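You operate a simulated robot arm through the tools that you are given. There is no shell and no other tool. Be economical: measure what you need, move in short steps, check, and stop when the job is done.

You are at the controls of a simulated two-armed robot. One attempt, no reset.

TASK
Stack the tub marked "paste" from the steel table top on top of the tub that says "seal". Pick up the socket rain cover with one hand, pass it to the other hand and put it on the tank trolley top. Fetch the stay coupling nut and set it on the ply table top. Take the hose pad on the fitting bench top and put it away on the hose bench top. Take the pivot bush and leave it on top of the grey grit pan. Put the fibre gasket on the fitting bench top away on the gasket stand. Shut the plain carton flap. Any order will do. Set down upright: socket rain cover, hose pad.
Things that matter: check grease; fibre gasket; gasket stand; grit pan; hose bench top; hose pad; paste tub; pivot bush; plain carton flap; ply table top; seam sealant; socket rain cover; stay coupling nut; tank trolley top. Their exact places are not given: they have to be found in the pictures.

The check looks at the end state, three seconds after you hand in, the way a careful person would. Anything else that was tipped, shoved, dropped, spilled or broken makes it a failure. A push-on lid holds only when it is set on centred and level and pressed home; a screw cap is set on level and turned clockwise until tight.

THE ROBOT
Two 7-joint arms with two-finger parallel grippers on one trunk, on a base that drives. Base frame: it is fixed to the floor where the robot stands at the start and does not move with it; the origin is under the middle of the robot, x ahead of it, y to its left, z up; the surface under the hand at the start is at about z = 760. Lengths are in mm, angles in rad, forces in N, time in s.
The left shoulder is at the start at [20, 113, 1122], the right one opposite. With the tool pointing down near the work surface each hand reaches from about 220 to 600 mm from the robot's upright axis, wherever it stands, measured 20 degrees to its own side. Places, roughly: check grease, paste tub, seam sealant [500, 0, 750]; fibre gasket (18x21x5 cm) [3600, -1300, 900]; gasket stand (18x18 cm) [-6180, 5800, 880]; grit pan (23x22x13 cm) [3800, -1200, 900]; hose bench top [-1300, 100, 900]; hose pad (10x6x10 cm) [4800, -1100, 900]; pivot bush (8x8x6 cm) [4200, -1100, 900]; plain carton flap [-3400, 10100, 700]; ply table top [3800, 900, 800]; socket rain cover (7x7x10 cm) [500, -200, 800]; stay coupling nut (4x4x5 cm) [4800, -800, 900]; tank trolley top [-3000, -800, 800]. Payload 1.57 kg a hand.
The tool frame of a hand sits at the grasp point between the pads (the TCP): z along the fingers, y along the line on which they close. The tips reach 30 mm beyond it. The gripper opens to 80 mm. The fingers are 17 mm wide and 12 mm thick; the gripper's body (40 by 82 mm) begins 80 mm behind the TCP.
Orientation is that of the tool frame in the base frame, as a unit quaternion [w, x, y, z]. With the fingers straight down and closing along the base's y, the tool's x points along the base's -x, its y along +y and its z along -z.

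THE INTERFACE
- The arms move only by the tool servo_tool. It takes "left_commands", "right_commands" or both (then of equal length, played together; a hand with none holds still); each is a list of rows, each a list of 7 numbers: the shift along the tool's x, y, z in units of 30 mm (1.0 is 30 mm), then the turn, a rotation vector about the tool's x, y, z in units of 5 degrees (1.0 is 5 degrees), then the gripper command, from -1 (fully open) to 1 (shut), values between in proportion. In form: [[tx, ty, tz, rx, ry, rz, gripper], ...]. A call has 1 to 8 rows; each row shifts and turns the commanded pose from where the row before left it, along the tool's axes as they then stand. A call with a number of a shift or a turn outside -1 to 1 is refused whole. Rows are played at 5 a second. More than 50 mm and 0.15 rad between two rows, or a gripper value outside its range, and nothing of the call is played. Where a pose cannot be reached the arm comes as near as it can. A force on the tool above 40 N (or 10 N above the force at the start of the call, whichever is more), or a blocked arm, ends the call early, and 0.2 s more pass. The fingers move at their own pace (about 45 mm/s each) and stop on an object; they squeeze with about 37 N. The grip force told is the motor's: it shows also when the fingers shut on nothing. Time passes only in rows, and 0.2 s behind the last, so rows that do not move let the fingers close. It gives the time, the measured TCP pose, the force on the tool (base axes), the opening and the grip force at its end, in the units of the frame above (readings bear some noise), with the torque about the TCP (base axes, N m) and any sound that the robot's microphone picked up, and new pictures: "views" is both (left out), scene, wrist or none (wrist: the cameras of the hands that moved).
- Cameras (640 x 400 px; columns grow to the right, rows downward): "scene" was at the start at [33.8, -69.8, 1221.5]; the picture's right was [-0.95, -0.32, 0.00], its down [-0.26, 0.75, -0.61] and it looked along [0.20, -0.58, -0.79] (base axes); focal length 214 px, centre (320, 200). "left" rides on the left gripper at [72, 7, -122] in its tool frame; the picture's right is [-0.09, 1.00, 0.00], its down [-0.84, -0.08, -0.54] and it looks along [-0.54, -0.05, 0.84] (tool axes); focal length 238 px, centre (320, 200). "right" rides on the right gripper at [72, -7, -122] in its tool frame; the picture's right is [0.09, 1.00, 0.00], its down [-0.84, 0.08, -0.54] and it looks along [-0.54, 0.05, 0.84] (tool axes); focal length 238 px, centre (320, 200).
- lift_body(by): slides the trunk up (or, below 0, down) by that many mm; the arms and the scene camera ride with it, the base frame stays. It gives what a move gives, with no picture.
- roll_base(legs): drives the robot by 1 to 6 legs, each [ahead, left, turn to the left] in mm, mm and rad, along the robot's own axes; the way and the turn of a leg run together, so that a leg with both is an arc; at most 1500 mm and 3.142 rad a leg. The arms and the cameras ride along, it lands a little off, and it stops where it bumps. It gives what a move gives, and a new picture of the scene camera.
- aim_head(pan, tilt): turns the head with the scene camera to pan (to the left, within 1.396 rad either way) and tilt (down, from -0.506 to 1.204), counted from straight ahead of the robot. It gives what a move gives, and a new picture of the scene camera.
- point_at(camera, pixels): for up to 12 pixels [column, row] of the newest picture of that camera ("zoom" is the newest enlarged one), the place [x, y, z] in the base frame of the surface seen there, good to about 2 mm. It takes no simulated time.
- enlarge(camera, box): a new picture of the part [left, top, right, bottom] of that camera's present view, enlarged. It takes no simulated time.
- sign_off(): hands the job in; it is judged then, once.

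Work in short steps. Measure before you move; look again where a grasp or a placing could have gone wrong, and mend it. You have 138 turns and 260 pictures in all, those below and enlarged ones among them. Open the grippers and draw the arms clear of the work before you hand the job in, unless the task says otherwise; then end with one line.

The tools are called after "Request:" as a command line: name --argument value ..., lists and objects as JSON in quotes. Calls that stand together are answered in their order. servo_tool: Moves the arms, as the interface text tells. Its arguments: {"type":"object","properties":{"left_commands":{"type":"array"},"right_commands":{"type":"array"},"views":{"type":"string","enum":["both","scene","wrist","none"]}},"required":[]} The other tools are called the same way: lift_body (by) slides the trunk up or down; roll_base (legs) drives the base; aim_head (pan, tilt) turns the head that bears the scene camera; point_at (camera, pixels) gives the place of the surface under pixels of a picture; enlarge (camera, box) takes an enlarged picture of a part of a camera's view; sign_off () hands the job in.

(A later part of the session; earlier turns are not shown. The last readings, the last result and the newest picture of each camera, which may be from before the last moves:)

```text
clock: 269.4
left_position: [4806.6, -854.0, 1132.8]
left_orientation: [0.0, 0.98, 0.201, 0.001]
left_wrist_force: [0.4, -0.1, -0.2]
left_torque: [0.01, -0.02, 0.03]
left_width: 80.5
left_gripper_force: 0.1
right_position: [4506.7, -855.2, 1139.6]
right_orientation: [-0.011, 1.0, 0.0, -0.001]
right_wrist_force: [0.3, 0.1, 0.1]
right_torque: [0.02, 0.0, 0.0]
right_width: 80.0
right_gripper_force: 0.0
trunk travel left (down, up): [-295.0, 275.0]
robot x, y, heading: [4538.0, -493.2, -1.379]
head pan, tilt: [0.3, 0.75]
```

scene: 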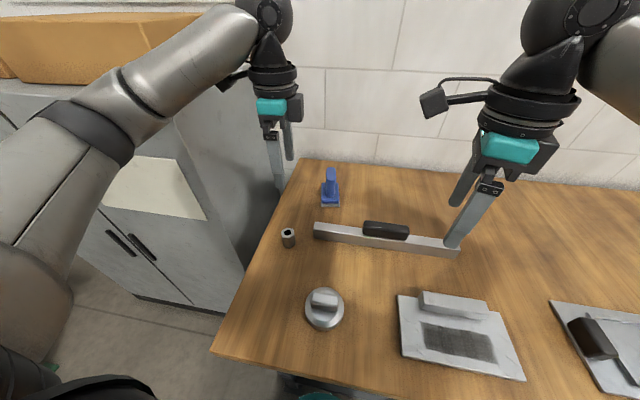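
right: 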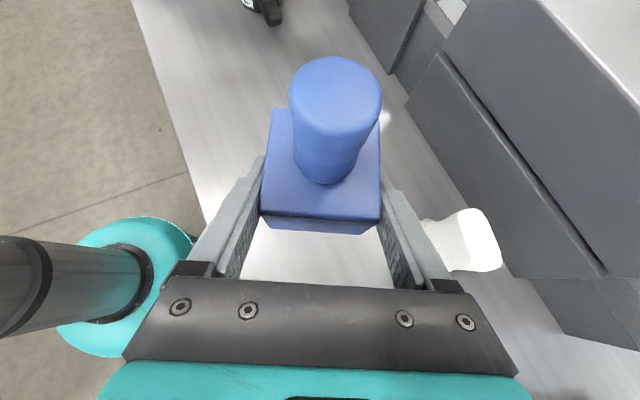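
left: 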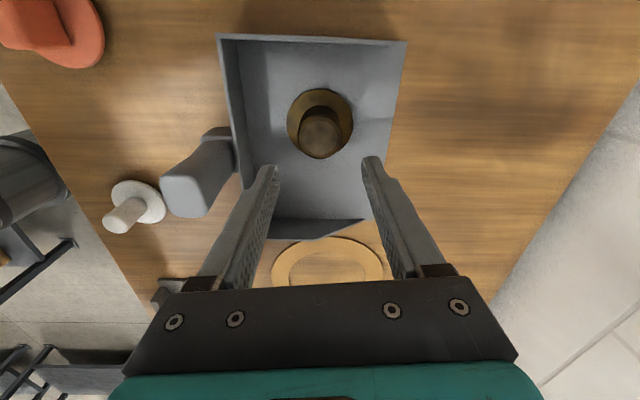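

I measure nut and pad in an enlarged view.

Request:
enlarge --camera "scene" --box '[260, 150, 380, 260]'

Request:
point_at --camera "scene" --pixels '[[288, 231], [282, 236], [294, 236], [289, 245], [331, 171], [331, 185], [331, 203], [322, 200], [340, 200], [320, 230], [250, 300], [215, 350]]'

```text
3.64 times, centred on (320, 205) of scene
```

zoom: 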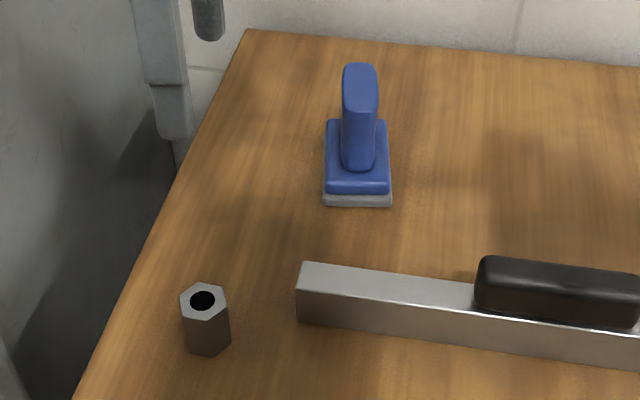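

```text
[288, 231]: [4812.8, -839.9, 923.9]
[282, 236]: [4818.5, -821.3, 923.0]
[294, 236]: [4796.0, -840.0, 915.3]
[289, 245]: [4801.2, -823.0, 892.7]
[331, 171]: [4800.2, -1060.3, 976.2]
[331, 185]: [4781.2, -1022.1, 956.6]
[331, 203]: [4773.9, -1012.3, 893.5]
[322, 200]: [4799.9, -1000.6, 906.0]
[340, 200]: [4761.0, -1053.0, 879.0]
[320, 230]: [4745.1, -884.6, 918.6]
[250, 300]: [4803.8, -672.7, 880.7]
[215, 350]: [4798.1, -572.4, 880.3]
```

The nut stands at about (4811,-838), the pad at (4785,-1040). I check the locker's corner and look from the left wrist camera, now nearly above the nut.

Request:
servo_tool --left_commands '[[0, 0, 0.8, 0, 0, 0, -1], [0, 0, 0.8, 0, 0, 0, -1]]' --views "wrist"

Request:
point_at --camera "scene" --pixels '[[240, 290], [205, 215], [150, 230], [100, 210], [180, 310]]'

Request:
point_at --camera "left" --pixels '[[320, 150], [320, 170], [300, 160], [340, 160], [320, 190], [380, 150]]'

```text
clock: 270.0
left_position: [4807.5, -854.8, 1084.3]
left_orientation: [0.0, 0.98, 0.201, 0.0]
left_wrist_force: [0.2, -0.5, 0.3]
left_torque: [0.05, 0.0, 0.0]
left_width: 80.1
left_gripper_force: 0.0
right_position: [4507.5, -854.7, 1138.3]
right_orientation: [-0.011, 1.0, 0.0, 0.0]
right_wrist_force: [0.0, 0.9, -0.8]
right_torque: [0.04, -0.01, 0.0]
right_width: 79.8
right_gripper_force: 0.1
trunk travel left (down, up): [-295.0, 275.0]
robot x, y, heading: [4542.6, -494.3, -1.381]
head pan, tilt: [0.3, 0.75]
```

left: 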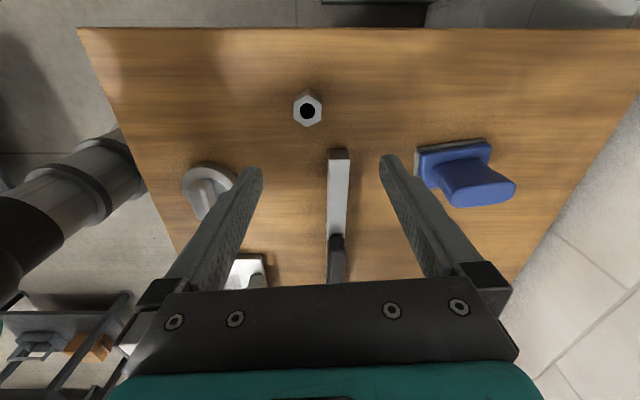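

```text
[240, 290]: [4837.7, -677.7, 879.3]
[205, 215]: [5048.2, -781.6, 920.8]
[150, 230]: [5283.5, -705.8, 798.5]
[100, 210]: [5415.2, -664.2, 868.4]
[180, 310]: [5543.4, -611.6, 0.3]
```

```text
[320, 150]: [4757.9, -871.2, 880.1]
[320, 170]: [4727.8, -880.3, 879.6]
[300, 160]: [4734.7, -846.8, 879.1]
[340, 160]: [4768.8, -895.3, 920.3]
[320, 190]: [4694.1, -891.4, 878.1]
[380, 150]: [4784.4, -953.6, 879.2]
```

The locker is far enough away. I measure the nut and pad tops in the left view.

Request:
point_at --camera "left" --pixels '[[297, 112], [318, 108], [307, 96], [308, 122], [450, 165], [477, 195], [445, 185], [510, 185], [420, 150], [487, 142], [470, 205], [418, 180]]'

Request:
enlarge --camera "left" --box '[270, 70, 530, 230]'

```text
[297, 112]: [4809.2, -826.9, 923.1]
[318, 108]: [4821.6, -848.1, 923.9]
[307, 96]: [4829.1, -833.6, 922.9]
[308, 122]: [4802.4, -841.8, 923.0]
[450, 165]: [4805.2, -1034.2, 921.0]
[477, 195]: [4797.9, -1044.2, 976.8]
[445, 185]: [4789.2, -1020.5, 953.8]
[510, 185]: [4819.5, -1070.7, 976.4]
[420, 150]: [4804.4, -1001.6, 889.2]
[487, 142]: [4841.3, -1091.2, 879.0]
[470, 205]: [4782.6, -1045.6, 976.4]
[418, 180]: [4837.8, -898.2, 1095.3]
```

```text
2.46 times, centred on (400, 150) of left
```

zoom: 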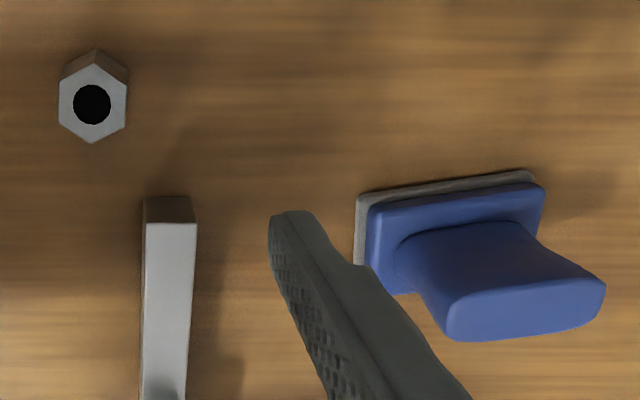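

Nut centre (4815,-837), flats facing the fingers. I descend on it and grip.

Request:
servo_tool --left_commands '[[0.46, -0.45, 0.67, 0, 0, 0, -1], [0, 0, 1, 0, 0, 0, -1], [0, 0, 1, 0, 0, 0, -1], [0, 0, 1, 0, 0, 0, -1], [0, 0, 1, 0, 0, 0, -1], [0, 0, 0.98, 0, 0, 0, -1], [0, 0, 0, 0, 0, 0, -1]]' --views "wrist"

Request:
servo_tool --left_commands '[[0, 0, 0, 0, 0, 0, 1], [0, 0, 0, 0, 0, 0, 1], [0, 0, 0, 0, 0, 0, 1], [0, 0, 0, 0, 0, 0, 1], [0, 0, 0, 0, 0, 0, 1], [0, 0, 0, 0, 0, 0, 1], [0, 0, -0.3, 0, 0, 0, 1], [0, 0, -1, 0, 0, 0, 1]]' --views "none"

Request:
servo_tool --left_commands '[[0, 0, -1, 0, 0, 0, 1], [0, 0, -1, 0, 0, 0, 1], [0, 0, -1, 0, 0, 0, 1], [0, 0, -1, 0, 0, 0, 1], [0, 0, -1, 0, 0, 0, 1], [0, 0, -1, 0, 0, 0, 1], [0, 0, 0, 0, 0, 0, 1], [0, 0, 0, 0, 0, 0, 1]]' --right_commands '[[0, 0, 0, 0, 0, -0.9, -1], [0, 0, 0, 0, 0, -0.9, -1], [0, 0, 0, 0, 0, -0.9, -1], [0, 0, 0, 0, 0, -0.9, -1], [0, 0, 0, 0, 0, -0.9, -1], [0, 0, 0, 0, 0, -0.9, -1], [0, 0, 0, 0, 0, -0.9, -1], [0, 0, 0, 0, 0, 0, -1]]' --views "wrist"

```text
clock: 271.6
left_position: [4812.6, -833.8, 909.9]
left_orientation: [0.0, 0.98, 0.201, 0.001]
left_wrist_force: [0.1, 0.2, -0.1]
left_torque: [-0.03, 0.0, 0.0]
left_width: 80.1
left_gripper_force: 0.0
right_position: [4506.3, -853.9, 1139.8]
right_orientation: [-0.011, 1.0, 0.0, -0.001]
right_wrist_force: [-0.3, -0.6, -1.1]
right_torque: [0.0, 0.04, 0.0]
right_width: 80.0
right_gripper_force: 0.0
trunk travel left (down, up): [-295.0, 275.0]
robot x, y, heading: [4536.4, -490.6, -1.381]
head pan, tilt: [0.3, 0.75]
```

left: 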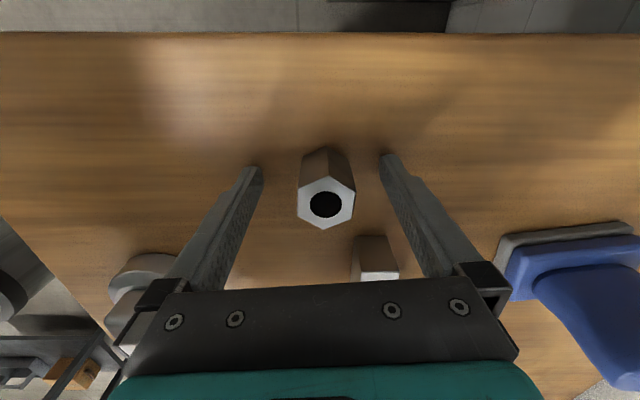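

```text
clock: 273.4
left_position: [4815.5, -835.0, 951.8]
left_orientation: [-0.001, 0.98, 0.201, 0.001]
left_wrist_force: [0.2, 0.7, -2.4]
left_torque: [0.01, 0.02, -0.01]
left_width: 31.6
left_gripper_force: 37.3
right_position: [4507.3, -855.9, 1139.5]
right_orientation: [-0.011, 1.0, 0.0, -0.001]
right_wrist_force: [-0.1, 0.0, 0.1]
right_torque: [-0.01, -0.03, -0.01]
right_width: 80.0
right_gripper_force: 0.0
trunk travel left (down, up): [-295.0, 275.0]
robot x, y, heading: [4536.2, -493.3, -1.38]
head pan, tilt: [0.3, 0.75]
```

```text
clock: 275.2
left_position: [4814.7, -834.9, 1132.7]
left_orientation: [-0.001, 0.98, 0.201, 0.001]
left_wrist_force: [-0.6, 0.1, -2.5]
left_torque: [-0.01, -0.01, -0.01]
left_width: 31.7
left_gripper_force: 37.0
right_position: [4507.1, -854.4, 1138.6]
right_orientation: [-0.011, 0.962, 0.273, 0.002]
right_wrist_force: [-0.4, -0.5, 0.5]
right_torque: [0.01, 0.0, -0.01]
right_width: 80.1
right_gripper_force: 0.0
trunk travel left (down, up): [-295.0, 275.0]
robot x, y, heading: [4537.2, -493.5, -1.38]
head pan, tilt: [0.3, 0.75]
```

right: 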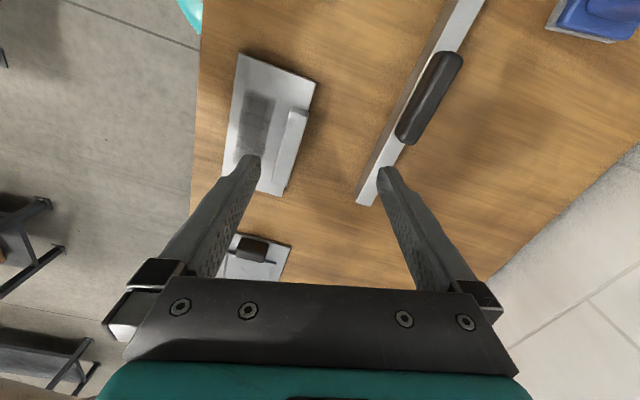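
left: 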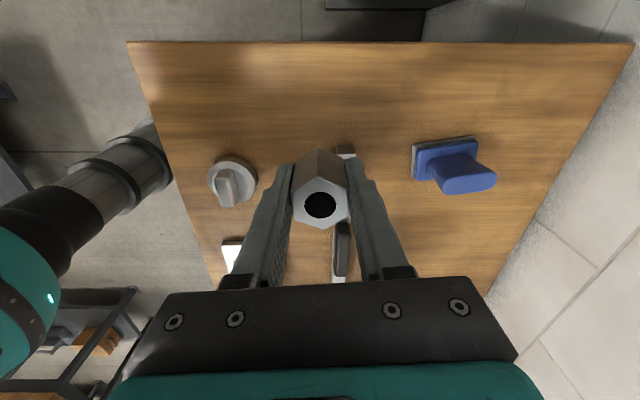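

The nut is held. For the pad I need a forward-tilted right hand that closes across the blade's thin side; I turn the right hand another 90° and tilt it 20° forward, shifting the left hand a bit to the right.

Request:
servo_tool --left_commands '[[-0.5, -0.1, 0, 0, 0, 0, 1], [-0.5, -0.1, 0, 0, 0, 0, 1], [-0.5, -0.1, 0, 0, 0, 0, 1], [-0.5, -0.1, 0, 0, 0, 0, 1], [0, 0, 0, 0, 0, 0, 1], [0, 0, 0, 0, 0, 0, 1], [0, 0, 0, 0, 0, 0, 1], [0, 0, 0, 0, 0, 0, 1]]' --right_commands '[[0, 0, 0, 0, 0, -1, -1], [0, 0, 0, 0, 0, -1, -1], [0, 0, 0, 0, 0, -1, -1], [0, 0, 0, 0, 0, -1, -1], [0, 0, 0, 0, 0, -1, -1], [0, 0, 0, 0, 0, -1, -1], [0, 0, 0, 0, 0, -1, -1], [0, 0, 0, 0, 0, -1, -1]]' --views "none"

Request:
servo_tool --right_commands '[[0, 0, 0, 0, 0, -1, -1], [0, 0, 0, 0, 0, -1, -1], [0, 0, 0, 0, 0, -1, -1], [0, 0, 0, 0, 0, -1, -1], [0, 0, 0, 0, 0, -1, -1], [0, 0, 0, 0, 0, -1, -1], [0, 0, 0, 0, 0, -1, -1], [0, 0, 0, 0, 0, -1, -1]]' --views "none"

Request:
servo_tool --right_commands '[[0, 0, 0, 0, 0, -1, -1], [0, 0, 0, 0, 0, -1, -1], [0, 0, 0, 0, -1, 0, -1], [0, 0, 0, 0, -1, 0, -1], [0, 0, 0, 0, -1, 0, -1], [0, 0, 0, 0, -1, 0, -1]]' --views "none"

Request:
roll_base --legs '[[15, 170, 0]]'

```text
clock: 277.0
left_position: [4754.6, -847.6, 1132.8]
left_orientation: [0.0, 0.979, 0.202, 0.001]
left_wrist_force: [-0.1, -0.9, -2.1]
left_torque: [-0.01, 0.0, -0.01]
left_width: 31.5
left_gripper_force: 37.0
right_position: [4507.0, -856.6, 1140.2]
right_orientation: [-0.009, 0.811, 0.586, 0.006]
right_wrist_force: [0.9, 0.2, 0.3]
right_torque: [-0.01, 0.03, 0.02]
right_width: 80.0
right_gripper_force: 0.0
trunk travel left (down, up): [-295.0, 275.0]
robot x, y, heading: [4538.6, -491.9, -1.381]
head pan, tilt: [0.3, 0.75]
```

```text
clock: 278.8
left_position: [4754.5, -847.7, 1132.0]
left_orientation: [-0.001, 0.979, 0.202, 0.001]
left_wrist_force: [-0.3, 0.1, -1.5]
left_torque: [-0.02, 0.02, -0.01]
left_width: 31.8
left_gripper_force: 36.8
right_position: [4507.9, -856.6, 1139.6]
right_orientation: [-0.007, 0.562, 0.827, 0.009]
right_wrist_force: [-0.3, -0.3, -0.5]
right_torque: [-0.02, -0.02, 0.0]
right_width: 80.2
right_gripper_force: 0.2
trunk travel left (down, up): [-295.0, 275.0]
robot x, y, heading: [4538.2, -494.5, -1.38]
head pan, tilt: [0.3, 0.75]
```

```text
clock: 280.2
left_position: [4754.2, -846.9, 1133.5]
left_orientation: [0.0, 0.979, 0.202, 0.001]
left_wrist_force: [0.4, -0.7, -1.4]
left_torque: [-0.01, 0.01, -0.04]
left_width: 31.9
left_gripper_force: 36.9
right_position: [4507.6, -855.6, 1139.3]
right_orientation: [0.146, 0.483, 0.86, -0.077]
right_wrist_force: [0.4, 0.1, 0.2]
right_torque: [-0.01, 0.01, -0.01]
right_width: 80.1
right_gripper_force: 0.0
trunk travel left (down, up): [-295.0, 275.0]
robot x, y, heading: [4537.5, -493.0, -1.382]
head pan, tilt: [0.3, 0.75]
```

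```text
clock: 281.6
left_position: [4917.0, -797.5, 1133.0]
left_orientation: [0.0, 0.979, 0.202, 0.0]
left_wrist_force: [0.6, -0.3, -1.8]
left_torque: [0.01, 0.06, 0.02]
left_width: 31.5
left_gripper_force: 36.8
right_position: [4669.7, -806.6, 1139.7]
right_orientation: [0.144, 0.483, 0.86, -0.077]
right_wrist_force: [0.2, 0.5, 0.3]
right_torque: [-0.02, 0.06, -0.04]
right_width: 80.0
right_gripper_force: 0.1
trunk travel left (down, up): [-295.0, 275.0]
robot x, y, heading: [4702.4, -440.5, -1.38]
head pan, tilt: [0.3, 0.75]
```

scene: 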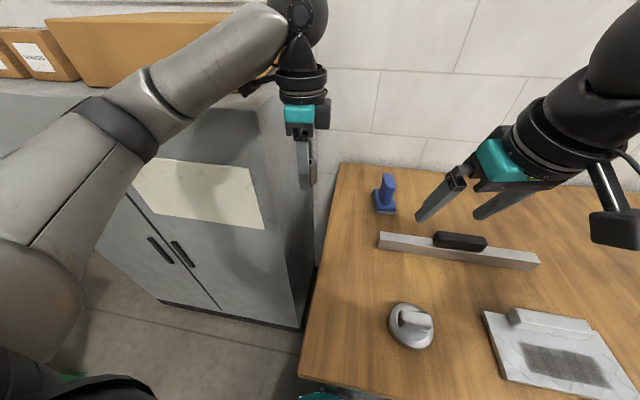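

Right tool axes are as wanted. I move the right hand toward the pad, to a pre-grasp at (4790,-1035,1050).

Request:
servo_tool --right_commands '[[-0.894, -0.07, 0.7, 0, 0, 0, -1], [-0.894, -0.07, 0.7, 0, 0, 0, -1], [-0.894, -0.07, 0.7, 0, 0, 0, -1], [-0.894, -0.07, 0.7, 0, 0, 0, -1], [-0.894, -0.07, 0.7, 0, 0, 0, -1], [-0.894, -0.07, 0.7, 0, 0, 0, -1], [-0.894, -0.07, 0.7, 0, 0, 0, -1], [-0.894, -0.07, 0.7, 0, 0, 0, -1]]'

```text
clock: 283.4
left_position: [4915.3, -798.0, 1133.4]
left_orientation: [0.0, 0.979, 0.202, 0.001]
left_wrist_force: [-0.5, 0.0, -2.2]
left_torque: [0.02, 0.01, -0.04]
left_width: 31.5
left_gripper_force: 37.5
right_position: [4789.3, -1033.6, 1049.1]
right_orientation: [0.144, 0.481, 0.861, -0.076]
right_wrist_force: [-1.3, 0.5, 0.2]
right_torque: [0.01, 0.0, 0.0]
right_width: 80.3
right_gripper_force: 0.0
trunk travel left (down, up): [-295.0, 275.0]
robot x, y, heading: [4698.8, -443.4, -1.383]
head pan, tilt: [0.3, 0.75]
```

scene: 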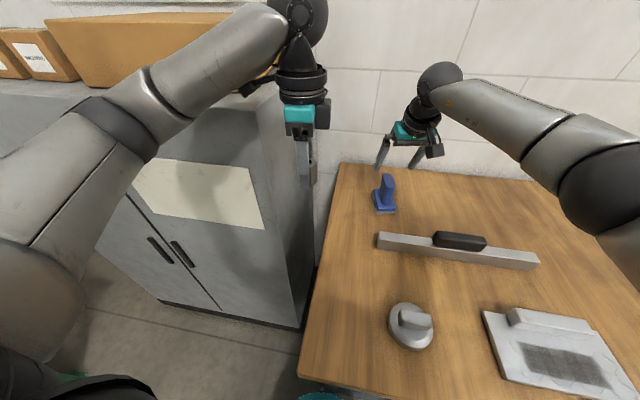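
right: 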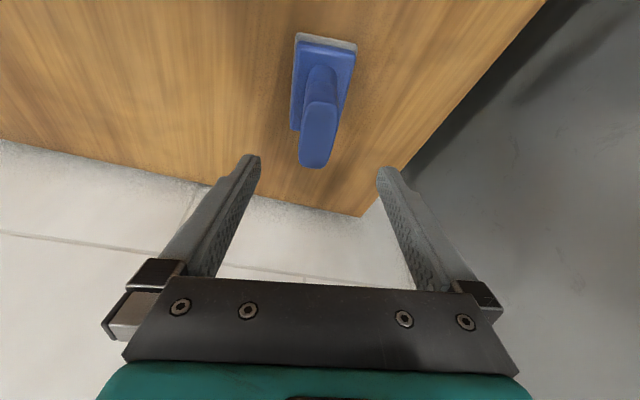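

Reached, with the blade centred. I measure the blade in the right view.

Request:
point_at --camera "right" --pixels '[[320, 115], [318, 140], [312, 162], [303, 140], [334, 130], [322, 104], [322, 70], [300, 120], [300, 45], [352, 55]]'

```text
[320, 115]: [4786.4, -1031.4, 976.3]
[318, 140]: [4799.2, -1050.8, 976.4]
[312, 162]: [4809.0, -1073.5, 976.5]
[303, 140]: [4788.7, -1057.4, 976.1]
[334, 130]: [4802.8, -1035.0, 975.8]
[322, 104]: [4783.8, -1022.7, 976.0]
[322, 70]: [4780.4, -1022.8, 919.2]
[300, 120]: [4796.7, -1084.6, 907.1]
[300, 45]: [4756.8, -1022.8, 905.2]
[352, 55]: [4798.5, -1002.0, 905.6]
```

Blade centre (4797,-1049), long axis -63°. I trim the yaw 4.5°, go in along the fingers to z≈952, and close.

Request:
servo_tool --right_commands '[[0, 0, 0, 0.29, 0, 0.85, -1], [0.5, 0, 0, 0, 0, 0, -1], [0, 0, 0.81, 0, 0, 0, -1], [0, 0, 0.81, 0, 0, 0, -1], [0, 0, 0.81, 0, 0, 0, -1], [0, 0, 0.81, 0, 0, 0, -1], [0, 0, 0, 0, 0, 0, -1]]' --views "wrist"

Request:
servo_tool --right_commands '[[0, 0, 0, 0, 0, 0, 1], [0, 0, 0, 0, 0, 0, 1], [0, 0, 0, 0, 0, 0, 1], [0, 0, 0, 0, 0, 0, 1], [0, 0, 0, 0, 0, 0, 1], [0, 0, 0, 0, 0, 0, 1], [0, 0, 0, 0, 0, 0, 1]]' --views "none"

```text
clock: 285.0
left_position: [4915.4, -797.8, 1133.4]
left_orientation: [0.0, 0.979, 0.202, 0.001]
left_wrist_force: [0.3, -0.1, -1.5]
left_torque: [0.01, -0.03, -0.04]
left_width: 31.5
left_gripper_force: 37.4
right_position: [4796.2, -1047.9, 951.5]
right_orientation: [0.142, 0.515, 0.841, -0.081]
right_wrist_force: [-0.7, -0.5, 0.2]
right_torque: [0.0, -0.02, 0.01]
right_width: 80.3
right_gripper_force: 0.1
trunk travel left (down, up): [-295.0, 275.0]
robot x, y, heading: [4699.3, -442.5, -1.378]
head pan, tilt: [0.3, 0.75]
```

right: 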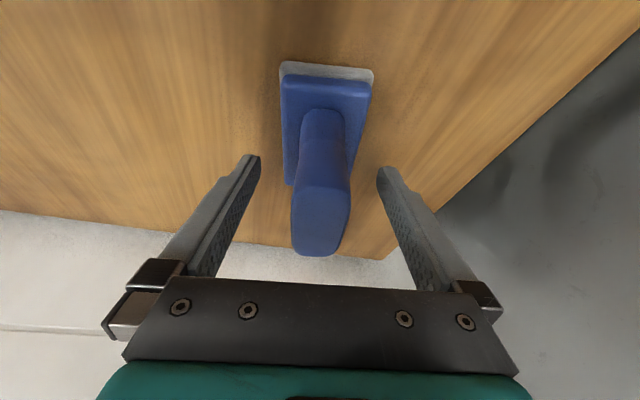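

```text
clock: 286.6
left_position: [4915.6, -797.3, 1133.5]
left_orientation: [0.0, 0.979, 0.202, 0.001]
left_wrist_force: [0.5, 0.3, -1.2]
left_torque: [-0.02, -0.03, -0.02]
left_width: 31.7
left_gripper_force: 37.3
right_position: [4795.9, -1047.1, 952.0]
right_orientation: [0.142, 0.515, 0.842, -0.081]
right_wrist_force: [-1.9, -0.7, 1.5]
right_torque: [-0.12, 0.22, 0.01]
right_width: 29.8
right_gripper_force: 36.8
trunk travel left (down, up): [-295.0, 275.0]
robot x, y, heading: [4697.9, -445.1, -1.378]
head pan, tilt: [0.3, 0.75]
```

Gripped at 29.8 mm. I lift 180 mm straight up.

Request:
servo_tool --right_commands '[[-0.1, 0, -0.28, 0, 0, 0, 1], [-0.322, 0, -0.946, 0, 0, 0, 1], [-0.322, 0, -0.946, 0, 0, 0, 1], [-0.322, 0, -0.946, 0, 0, 0, 1], [-0.322, 0, -0.946, 0, 0, 0, 1], [-0.322, 0, -0.946, 0, 0, 0, 1], [-0.322, 0, -0.946, 0, 0, 0, 1]]'

```text
clock: 288.2
left_position: [4915.7, -798.3, 1134.4]
left_orientation: [0.0, 0.979, 0.202, 0.001]
left_wrist_force: [0.2, -0.2, -2.0]
left_torque: [-0.02, 0.02, -0.02]
left_width: 31.9
left_gripper_force: 36.8
right_position: [4797.5, -1050.6, 1145.0]
right_orientation: [0.142, 0.515, 0.841, -0.081]
right_wrist_force: [-0.3, -0.1, -1.6]
right_torque: [0.03, 0.02, 0.01]
right_width: 29.8
right_gripper_force: 37.2
trunk travel left (down, up): [-295.0, 275.0]
robot x, y, heading: [4701.9, -442.7, -1.375]
head pan, tilt: [0.3, 0.75]
```

scene: 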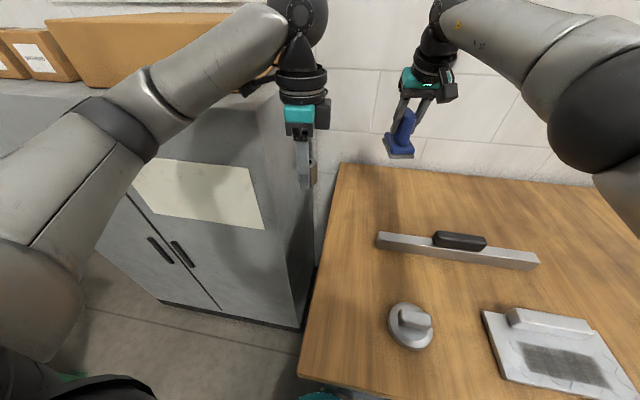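
right: 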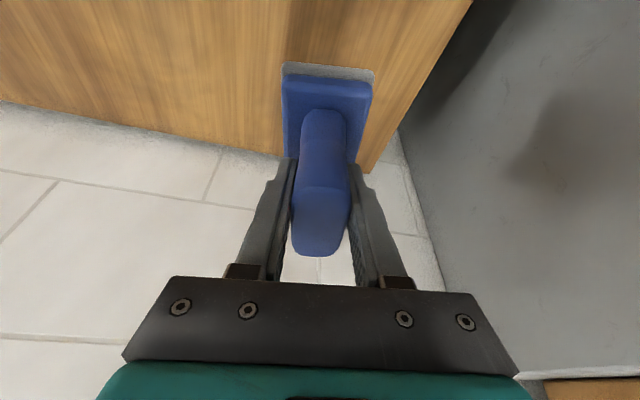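

I draw the right arm in, back off from the bench and turn to face the ply table's place.

Request:
servo_tool --right_commands '[[0.76, 0.22, -0.26, 0, 0, 0, 1], [0.76, 0.22, -0.26, 0, 0, 0, 1], [0.76, 0.22, -0.26, 0, 0, 0, 1], [0.76, 0.22, -0.26, 0, 0, 0, 1], [0.76, 0.22, -0.26, 0, 0, 0, 1], [0.76, 0.22, -0.26, 0, 0, 0, 1], [0.76, 0.22, -0.26, 0, 0, 0, 1], [0.76, 0.22, -0.26, 0, 0, 0, 1]]' --views "none"

Request:
roll_base --legs '[[-350, -100, 0], [0, 0, -2.5]]'

Request:
aim_head --pan -0.1 --tilt 0.55

```text
clock: 290.0
left_position: [4915.9, -798.3, 1134.0]
left_orientation: [0.0, 0.979, 0.202, 0.0]
left_wrist_force: [-0.4, -0.1, -2.3]
left_torque: [0.03, -0.02, 0.01]
left_width: 31.9
left_gripper_force: 37.1
right_position: [4754.6, -854.7, 1142.2]
right_orientation: [0.142, 0.516, 0.841, -0.081]
right_wrist_force: [-0.3, 0.2, -2.3]
right_torque: [0.0, 0.03, 0.02]
right_width: 29.6
right_gripper_force: 36.7
trunk travel left (down, up): [-295.0, 275.0]
robot x, y, heading: [4695.9, -447.0, -1.378]
head pan, tilt: [0.3, 0.75]
```

```text
clock: 298.2
left_position: [4143.1, 23.3, 1133.6]
left_orientation: [-0.001, -0.513, 0.858, -0.001]
left_wrist_force: [-0.1, 0.4, -2.5]
left_torque: [0.0, 0.02, 0.01]
left_width: 31.4
left_gripper_force: 36.9
right_position: [4234.2, 167.7, 1143.1]
right_orientation: [-0.03, 0.964, -0.209, -0.161]
right_wrist_force: [-0.3, -0.4, -1.7]
right_torque: [0.0, -0.04, -0.04]
right_width: 29.5
right_gripper_force: 36.6
trunk travel left (down, up): [-295.0, 275.0]
robot x, y, heading: [4536.1, -124.7, 2.441]
head pan, tilt: [0.3, 0.75]
```

scene: 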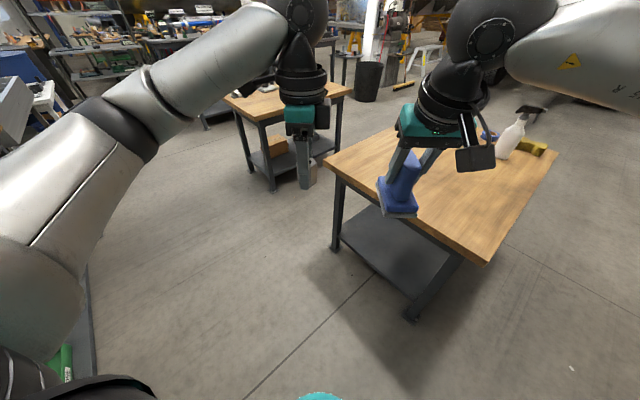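

```text
clock: 299.1
left_position: [4144.6, 23.8, 1133.4]
left_orientation: [-0.001, -0.513, 0.858, 0.0]
left_wrist_force: [-0.6, -0.5, -2.4]
left_torque: [-0.02, -0.02, -0.02]
left_width: 31.7
left_gripper_force: 36.8
right_position: [4232.5, 168.1, 1142.6]
right_orientation: [-0.029, 0.964, -0.209, -0.16]
right_wrist_force: [-0.1, 0.7, -1.8]
right_torque: [0.02, 0.01, 0.02]
right_width: 29.6
right_gripper_force: 36.9
trunk travel left (down, up): [-295.0, 275.0]
robot x, y, heading: [4529.8, -123.1, 2.437]
head pan, tilt: [-0.099, 0.55]
```

scene: 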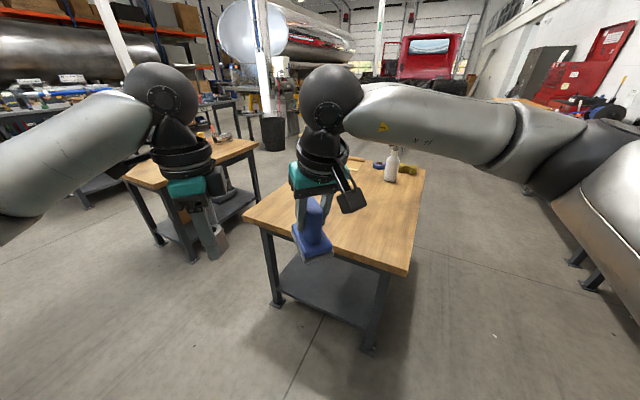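

The ply table is right ahead. I measure its corners and free area.

Request:
point_at --camera "scene" --pixels '[[247, 218], [407, 270], [422, 172], [285, 205], [270, 225], [370, 220], [280, 300], [368, 345], [340, 245], [265, 205]]'

```text
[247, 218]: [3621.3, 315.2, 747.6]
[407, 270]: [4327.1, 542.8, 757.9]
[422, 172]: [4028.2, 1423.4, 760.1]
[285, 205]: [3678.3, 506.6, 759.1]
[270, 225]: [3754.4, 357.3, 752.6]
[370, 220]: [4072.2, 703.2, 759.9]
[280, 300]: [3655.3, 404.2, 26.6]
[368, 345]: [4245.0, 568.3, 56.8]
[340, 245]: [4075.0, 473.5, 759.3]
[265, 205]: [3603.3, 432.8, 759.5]
```

Front edge (3621,315)–(4327,543), top z 760. I drive to about (4257,129), face the table squarely and lower the trunk by 120.

Request:
roll_base --legs '[[371, -15, 0], [0, 0, -0.554]]'

Request:
lift_body --by -120

Request:
aim_head --pan 0.3 --tilt 0.85

```text
clock: 303.0
left_position: [4001.1, 462.5, 1133.2]
left_orientation: [-0.002, -0.258, 0.966, -0.001]
left_wrist_force: [-0.9, -1.0, -1.8]
left_torque: [-0.03, 0.03, 0.01]
left_width: 31.9
left_gripper_force: 36.6
right_position: [4154.5, 537.4, 1142.4]
right_orientation: [-0.073, 0.87, -0.465, -0.147]
right_wrist_force: [0.3, 0.5, -3.4]
right_torque: [-0.03, -0.02, -0.02]
right_width: 29.7
right_gripper_force: 37.3
trunk travel left (down, up): [-295.0, 275.0]
robot x, y, heading: [4255.4, 135.2, 1.883]
head pan, tilt: [-0.099, 0.55]
```

scene: 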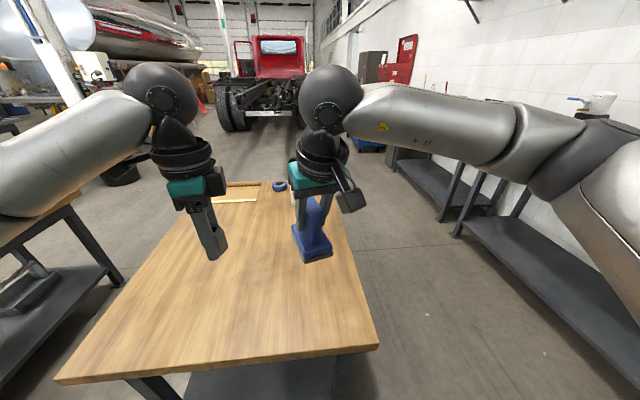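

```text
clock: 304.5
left_position: [4001.3, 463.4, 1013.6]
left_orientation: [-0.001, -0.257, 0.966, 0.0]
left_wrist_force: [-0.6, 0.2, -1.7]
left_torque: [0.0, -0.02, -0.02]
left_width: 31.5
left_gripper_force: 37.5
right_position: [4154.6, 539.3, 1022.4]
right_orientation: [-0.073, 0.87, -0.465, -0.146]
right_wrist_force: [-0.1, 0.4, -1.7]
right_torque: [0.0, 0.0, 0.01]
right_width: 29.5
right_gripper_force: 37.3
trunk travel left (down, up): [-175.0, 395.0]
robot x, y, heading: [4253.9, 133.9, 1.875]
head pan, tilt: [-0.099, 0.55]
```

```text
clock: 305.4
left_position: [4002.2, 461.1, 1013.3]
left_orientation: [0.0, -0.258, 0.966, -0.001]
left_wrist_force: [0.1, -1.1, -2.1]
left_torque: [0.02, 0.01, -0.01]
left_width: 32.0
left_gripper_force: 36.8
right_position: [4154.6, 538.0, 1021.3]
right_orientation: [-0.072, 0.87, -0.466, -0.146]
right_wrist_force: [0.6, -0.5, -1.4]
right_torque: [0.01, -0.01, 0.02]
right_width: 29.8
right_gripper_force: 36.6
trunk travel left (down, up): [-175.0, 395.0]
robot x, y, heading: [4254.6, 134.4, 1.881]
head pan, tilt: [0.3, 0.85]
```

scene: 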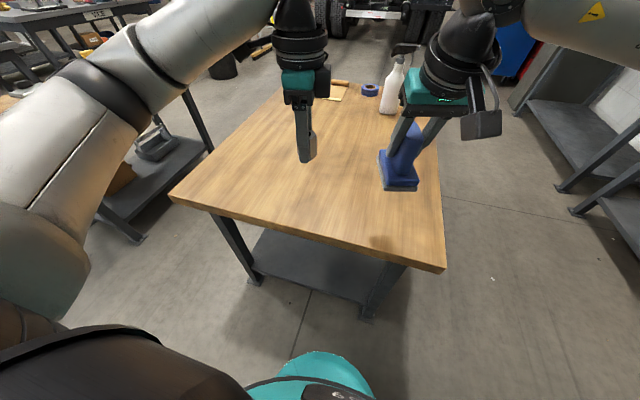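

I move the nut in over (3970,531) and down to about 18 mm above the top.

Request:
servo_tool --left_commands '[[-0.1, 0.84, 0.5, 0, 0, 0, 1], [-0.1, 0.84, 0.5, 0, 0, 0, 1], [-0.1, 0.84, 0.5, 0, 0, 0, 1], [0, 0, 1, 0, 0, 0, 1], [0, 0, 1, 0, 0, 0, 1], [0, 0, 1, 0, 0, 0, 1], [0, 0, 1, 0, 0, 0, 1], [0, 0, 1, 0, 0, 0, 1]]' --views "none"

Request:
servo_tool --left_commands '[[0, 0, 0.3, 0, 0, 0, 1], [0, 0, 0.2, 0, 0, 0, 1], [0, 0, 0.06, 0, 0, 0, 1], [0, 0, 0.06, 0, 0, 0, 1], [0, 0, 0, 0, 0, 0, 1]]' --views "wrist"

Request:
enlarge --camera "scene" --box '[240, 90, 400, 210]'

```text
clock: 307.2
left_position: [3970.2, 532.6, 816.4]
left_orientation: [-0.001, -0.258, 0.966, 0.0]
left_wrist_force: [0.0, 0.6, -2.5]
left_torque: [0.02, -0.01, 0.03]
left_width: 31.7
left_gripper_force: 36.9
right_position: [4155.0, 538.0, 1021.4]
right_orientation: [-0.073, 0.87, -0.465, -0.146]
right_wrist_force: [-0.4, 0.0, -2.4]
right_torque: [-0.01, -0.02, 0.03]
right_width: 29.8
right_gripper_force: 37.1
trunk travel left (down, up): [-175.0, 395.0]
robot x, y, heading: [4254.8, 130.6, 1.881]
head pan, tilt: [0.3, 0.85]
```

```text
clock: 308.4
left_position: [3970.7, 532.8, 799.7]
left_orientation: [-0.001, -0.259, 0.966, 0.0]
left_wrist_force: [-0.1, 0.7, -1.7]
left_torque: [-0.02, 0.01, 0.01]
left_width: 31.8
left_gripper_force: 36.4
right_position: [4153.7, 537.9, 1022.2]
right_orientation: [-0.072, 0.87, -0.466, -0.146]
right_wrist_force: [0.1, -0.2, -2.9]
right_torque: [0.01, -0.01, -0.04]
right_width: 29.8
right_gripper_force: 36.9
trunk travel left (down, up): [-175.0, 395.0]
robot x, y, heading: [4256.2, 134.9, 1.884]
head pan, tilt: [0.3, 0.85]
```

left: 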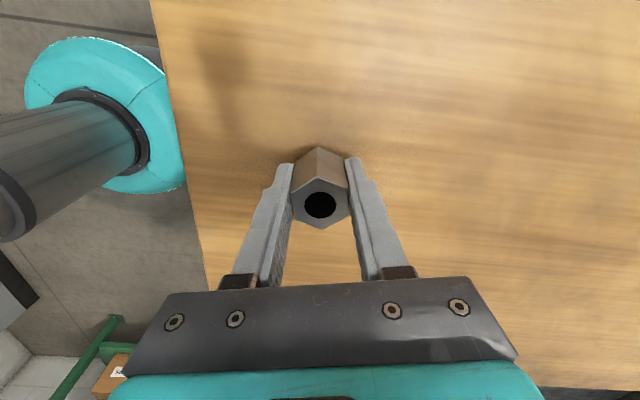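

```text
3.33 times, centred on (320, 150) of scene
```

zoom: 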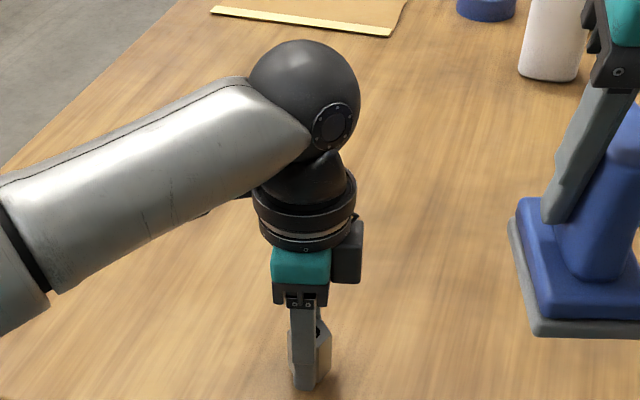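

Still about 6–8 mm above. I lower in 2 mm steps to contact.

Request:
servo_tool --left_commands '[[0, 0, 0.07, 0, 0, 0, 1], [0, 0, 0.07, 0, 0, 0, 1], [0, 0, 0.05, 0, 0, 0, 1], [0, 0, 0.04, 0, 0, 0, 1], [0, 0, 0, 0, 0, 0, 1]]' --views "none"

```text
clock: 309.6
left_position: [3970.9, 533.5, 792.6]
left_orientation: [-0.002, -0.258, 0.966, 0.0]
left_wrist_force: [-0.8, -0.5, -2.7]
left_torque: [0.01, -0.01, 0.03]
left_width: 31.9
left_gripper_force: 37.1
right_position: [4155.3, 537.3, 1021.7]
right_orientation: [-0.073, 0.87, -0.466, -0.146]
right_wrist_force: [-0.3, 0.4, -2.2]
right_torque: [-0.01, 0.0, 0.01]
right_width: 29.8
right_gripper_force: 37.0
trunk travel left (down, up): [-175.0, 395.0]
robot x, y, heading: [4259.1, 137.1, 1.884]
head pan, tilt: [0.3, 0.85]
```

Request:
servo_tool --left_commands '[[0, 0, 0.035, 0, 0, 0, 1], [0, 0, 0.035, 0, 0, 0, 1], [0, 0, 0.035, 0, 0, 0, 1], [0, 0, 0, 0, 0, 0, 1]]' --views "none"

```text
clock: 310.6
left_position: [3970.9, 531.7, 791.6]
left_orientation: [0.0, -0.259, 0.966, 0.002]
left_wrist_force: [-3.6, -3.9, 20.9]
left_torque: [-0.39, 0.1, -0.02]
left_width: 31.7
left_gripper_force: 37.1
right_position: [4154.6, 536.7, 1022.7]
right_orientation: [-0.073, 0.87, -0.465, -0.147]
right_wrist_force: [0.0, -0.6, -2.8]
right_torque: [-0.04, 0.01, -0.02]
right_width: 29.8
right_gripper_force: 37.1
trunk travel left (down, up): [-175.0, 395.0]
robot x, y, heading: [4259.5, 132.0, 1.879]
head pan, tilt: [0.3, 0.85]
```

Contact. I ease up 1.5 mm, open and rise.

Request:
servo_tool --left_commands '[[0, 0, -0.05, 0, 0, 0, 1], [0, 0, 0, 0, 0, 0, 0], [0, 0, 0, 0, 0, 0, -0.3], [0, 0, 0, 0, 0, 0, -0.3], [0, 0, -0.5, 0, 0, 0, -0.3], [0, 0, -1, 0, 0, 0, -1], [0, 0, -1, 0, 0, 0, -1], [0, 0, -1, 0, 0, 0, -1]]' --views "wrist"

Request:
servo_tool --left_commands '[[0.1, -0.84, -1, 0, 0, 0, -1], [0.1, -0.84, -1, 0, 0, 0, -1], [0.1, -0.84, -1, 0, 0, 0, -1], [0, 0, -1, 0, 0, 0, -1]]' --views "none"

Request:
lift_body --by 150

```text
clock: 312.4
left_position: [3971.8, 531.4, 895.8]
left_orientation: [-0.001, -0.257, 0.966, 0.0]
left_wrist_force: [-0.4, -0.6, -0.5]
left_torque: [-0.01, 0.02, -0.01]
left_width: 80.0
left_gripper_force: 0.1
right_position: [4153.8, 537.9, 1022.9]
right_orientation: [-0.073, 0.87, -0.466, -0.146]
right_wrist_force: [0.7, 0.5, -2.9]
right_torque: [-0.03, -0.02, 0.0]
right_width: 29.6
right_gripper_force: 36.9
trunk travel left (down, up): [-175.0, 395.0]
robot x, y, heading: [4257.5, 133.7, 1.879]
head pan, tilt: [0.3, 0.85]
```

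left: 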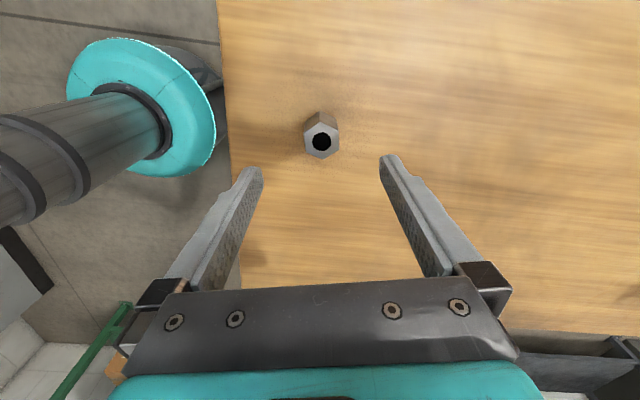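

```text
clock: 313.4
left_position: [3998.6, 464.0, 1015.8]
left_orientation: [-0.002, -0.258, 0.966, 0.0]
left_wrist_force: [0.6, -0.1, -0.7]
left_torque: [0.01, 0.02, 0.02]
left_width: 79.8
left_gripper_force: 0.1
right_position: [4154.0, 537.7, 1022.1]
right_orientation: [-0.073, 0.87, -0.465, -0.147]
right_wrist_force: [-1.5, 0.9, -1.8]
right_torque: [0.01, 0.02, -0.01]
right_width: 29.2
right_gripper_force: 36.6
trunk travel left (down, up): [-175.0, 395.0]
robot x, y, heading: [4256.1, 132.2, 1.877]
head pan, tilt: [0.3, 0.85]
```

```text
clock: 315.1
left_position: [3999.8, 464.1, 1166.3]
left_orientation: [-0.001, -0.258, 0.966, 0.001]
left_wrist_force: [-0.1, -0.9, 0.7]
left_torque: [0.01, 0.0, 0.0]
left_width: 79.8
left_gripper_force: 0.0
right_position: [4154.2, 538.8, 1170.9]
right_orientation: [-0.072, 0.87, -0.465, -0.146]
right_wrist_force: [0.5, 0.0, -1.7]
right_torque: [-0.02, -0.02, 0.0]
right_width: 30.1
right_gripper_force: 37.2
trunk travel left (down, up): [-325.0, 245.0]
robot x, y, heading: [4258.3, 136.9, 1.881]
head pan, tilt: [0.3, 0.85]
```

The nut stands on the ply table. Now I back off, turn around to face the bench and go to the gasket.

Request:
roll_base --legs '[[-400, 0, 0], [0, 0, 3.074], [0, -1197, 0], [240, 0, 0]]'

Request:
aim_head --pan 0.15 --tilt 0.8

```text
clock: 332.0
left_position: [3522.3, -1138.3, 1166.2]
left_orientation: [-0.001, 0.972, 0.235, 0.001]
left_wrist_force: [1.0, -0.2, -0.1]
left_torque: [0.0, 0.0, 0.02]
left_width: 79.9
left_gripper_force: 0.1
right_position: [3363.0, -1203.8, 1171.3]
right_orientation: [0.144, 0.487, 0.858, -0.076]
right_wrist_force: [-0.5, 0.2, -2.2]
right_torque: [0.04, -0.02, 0.04]
right_width: 29.8
right_gripper_force: 37.3
trunk travel left (down, up): [-325.0, 245.0]
robot x, y, heading: [3280.6, -797.6, -1.311]
head pan, tilt: [0.3, 0.85]
```

scene: 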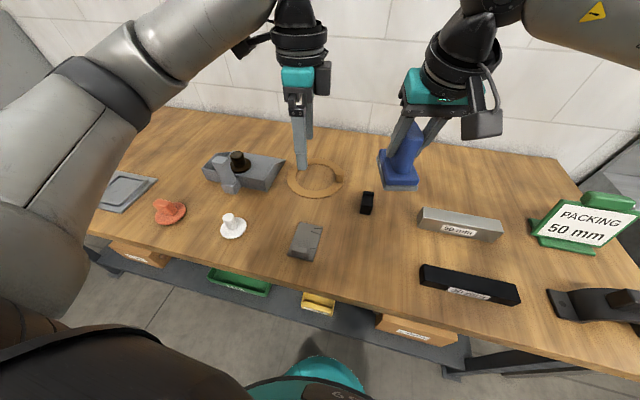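

```text
clock: 332.7
left_position: [3523.5, -1138.6, 1166.0]
left_orientation: [0.0, 0.972, 0.235, 0.001]
left_wrist_force: [0.2, 0.4, -0.6]
left_torque: [0.02, 0.0, -0.01]
left_width: 80.2
left_gripper_force: 0.1
right_position: [3364.8, -1203.9, 1172.2]
right_orientation: [0.144, 0.486, 0.859, -0.076]
right_wrist_force: [-0.5, 0.1, -2.7]
right_torque: [0.03, 0.0, -0.01]
right_width: 29.9
right_gripper_force: 36.9
trunk travel left (down, up): [-325.0, 245.0]
robot x, y, heading: [3282.4, -795.8, -1.308]
head pan, tilt: [0.15, 0.799]
```

scene: 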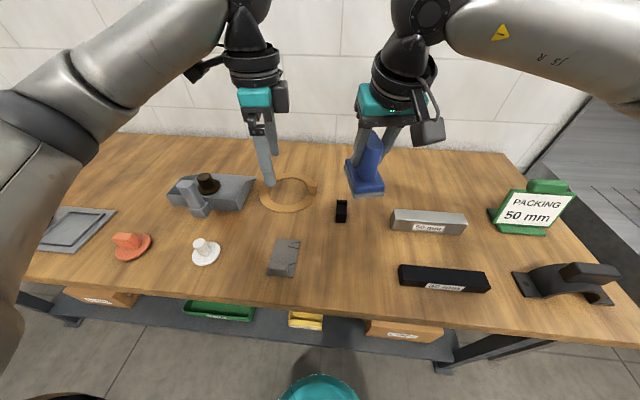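

I go 45 closer and bring the left hand above the gasket's knob.

Request:
roll_base --legs '[[45, 0, 0]]'

Request:
servo_tool --left_commands '[[-0.33, 0.86, 0.5, 0, 0, 0, -1], [-0.33, 0.86, 0.5, 0, 0, 0, -1], [-0.33, 0.86, 0.5, 0, 0, 0, -1], [-0.33, 0.86, 0.5, 0, 0, 0, -1], [-0.33, 0.86, 0.5, 0, 0, 0, -1]]' --views "wrist"

Request:
enlarge --camera "scene" --box '[240, 150, 360, 230]'

```text
clock: 333.6
left_position: [3534.0, -1182.7, 1166.0]
left_orientation: [0.0, 0.972, 0.235, 0.0]
left_wrist_force: [-0.5, 0.0, -1.3]
left_torque: [0.04, 0.01, -0.03]
left_width: 79.9
left_gripper_force: 0.0
right_position: [3375.5, -1248.0, 1172.0]
right_orientation: [0.144, 0.487, 0.858, -0.076]
right_wrist_force: [0.4, -0.2, -1.6]
right_torque: [0.04, 0.01, -0.04]
right_width: 29.8
right_gripper_force: 37.1
trunk travel left (down, up): [-325.0, 245.0]
robot x, y, heading: [3295.2, -840.7, -1.306]
head pan, tilt: [0.15, 0.799]
```

scene: 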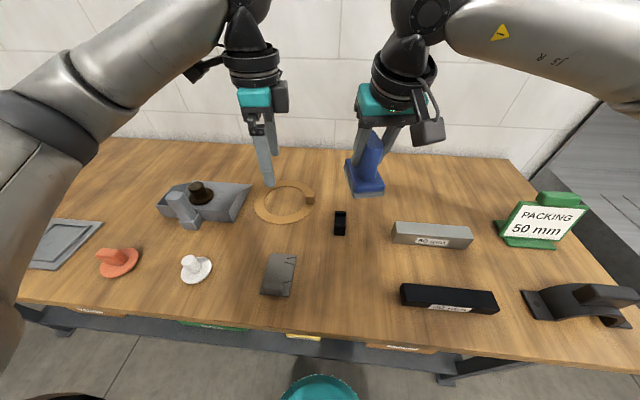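

```text
clock: 334.8
left_position: [3546.3, -1318.7, 1090.2]
left_orientation: [-0.001, 0.972, 0.233, 0.002]
left_wrist_force: [-0.2, 0.7, 0.3]
left_torque: [-0.01, 0.03, 0.01]
left_width: 80.4
left_gripper_force: 0.0
right_position: [3374.2, -1248.7, 1172.5]
right_orientation: [0.145, 0.487, 0.858, -0.076]
right_wrist_force: [0.2, -0.3, -2.3]
right_torque: [0.0, -0.01, 0.02]
right_width: 29.6
right_gripper_force: 37.3
trunk travel left (down, up): [-325.0, 245.0]
robot x, y, heading: [3290.1, -840.1, -1.312]
head pan, tilt: [0.15, 0.799]
```

left: 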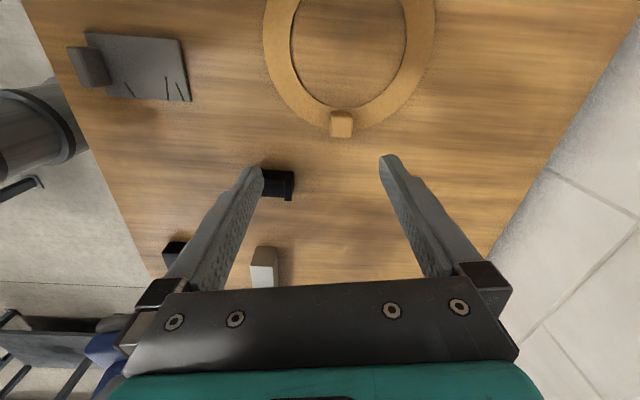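

```text
5.00 times, centred on (300, 190) of scene
```

zoom: 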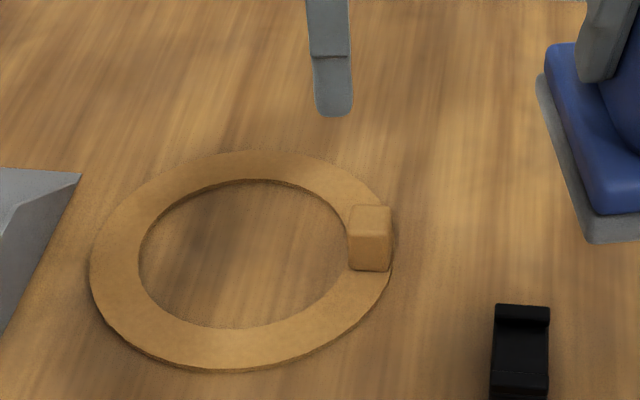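

The knob (341,123) is well aligned with the fingers. I measure it.

Request:
point_at --camera "left" --pixels '[[341, 128], [331, 128], [351, 126], [342, 116], [341, 136], [330, 134], [352, 134], [275, 60], [425, 50], [350, 10]]'

```text
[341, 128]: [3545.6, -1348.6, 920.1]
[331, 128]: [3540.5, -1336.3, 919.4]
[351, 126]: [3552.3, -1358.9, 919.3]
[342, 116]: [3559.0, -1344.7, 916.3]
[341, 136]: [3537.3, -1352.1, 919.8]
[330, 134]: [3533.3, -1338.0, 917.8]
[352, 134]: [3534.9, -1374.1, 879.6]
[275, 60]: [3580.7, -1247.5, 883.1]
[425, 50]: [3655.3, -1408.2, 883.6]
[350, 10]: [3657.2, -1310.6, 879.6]
```

Knob centre (3547,-1348), top z 920. I descend to z≈918 and grip it.

Request:
servo_tool --left_commands '[[-0.42, 0.88, 0, 0, 0, 0, -1], [0, 0, 1, 0, 0, 0, -1], [0, 0, 1, 0, 0, 0, -1], [0, 0, 1, 0, 0, 0, -1], [0, 0, 1, 0, 0, 0, -1], [0, 0, 1, 0, 0, 0, -1], [0, 0, 0.7, 0, 0, 0, -1], [0, 0, 0, 0, 0, 0, -1]]' --views "wrist"

```text
clock: 336.6
left_position: [3549.7, -1347.8, 920.3]
left_orientation: [0.0, 0.972, 0.235, 0.0]
left_wrist_force: [0.2, 0.1, 0.1]
left_torque: [-0.01, 0.0, -0.01]
left_width: 79.8
left_gripper_force: 0.1
right_position: [3374.5, -1247.4, 1171.6]
right_orientation: [0.145, 0.486, 0.859, -0.076]
right_wrist_force: [-0.3, -0.6, -2.2]
right_torque: [0.02, -0.03, 0.02]
right_width: 29.8
right_gripper_force: 37.1
trunk travel left (down, up): [-325.0, 245.0]
robot x, y, heading: [3291.2, -840.4, -1.31]
head pan, tilt: [0.15, 0.799]
```

left: 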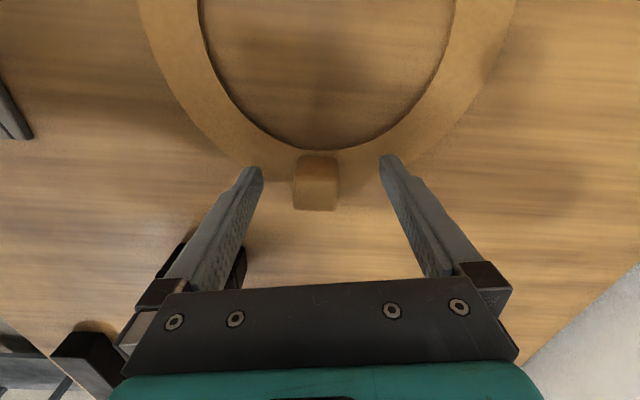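

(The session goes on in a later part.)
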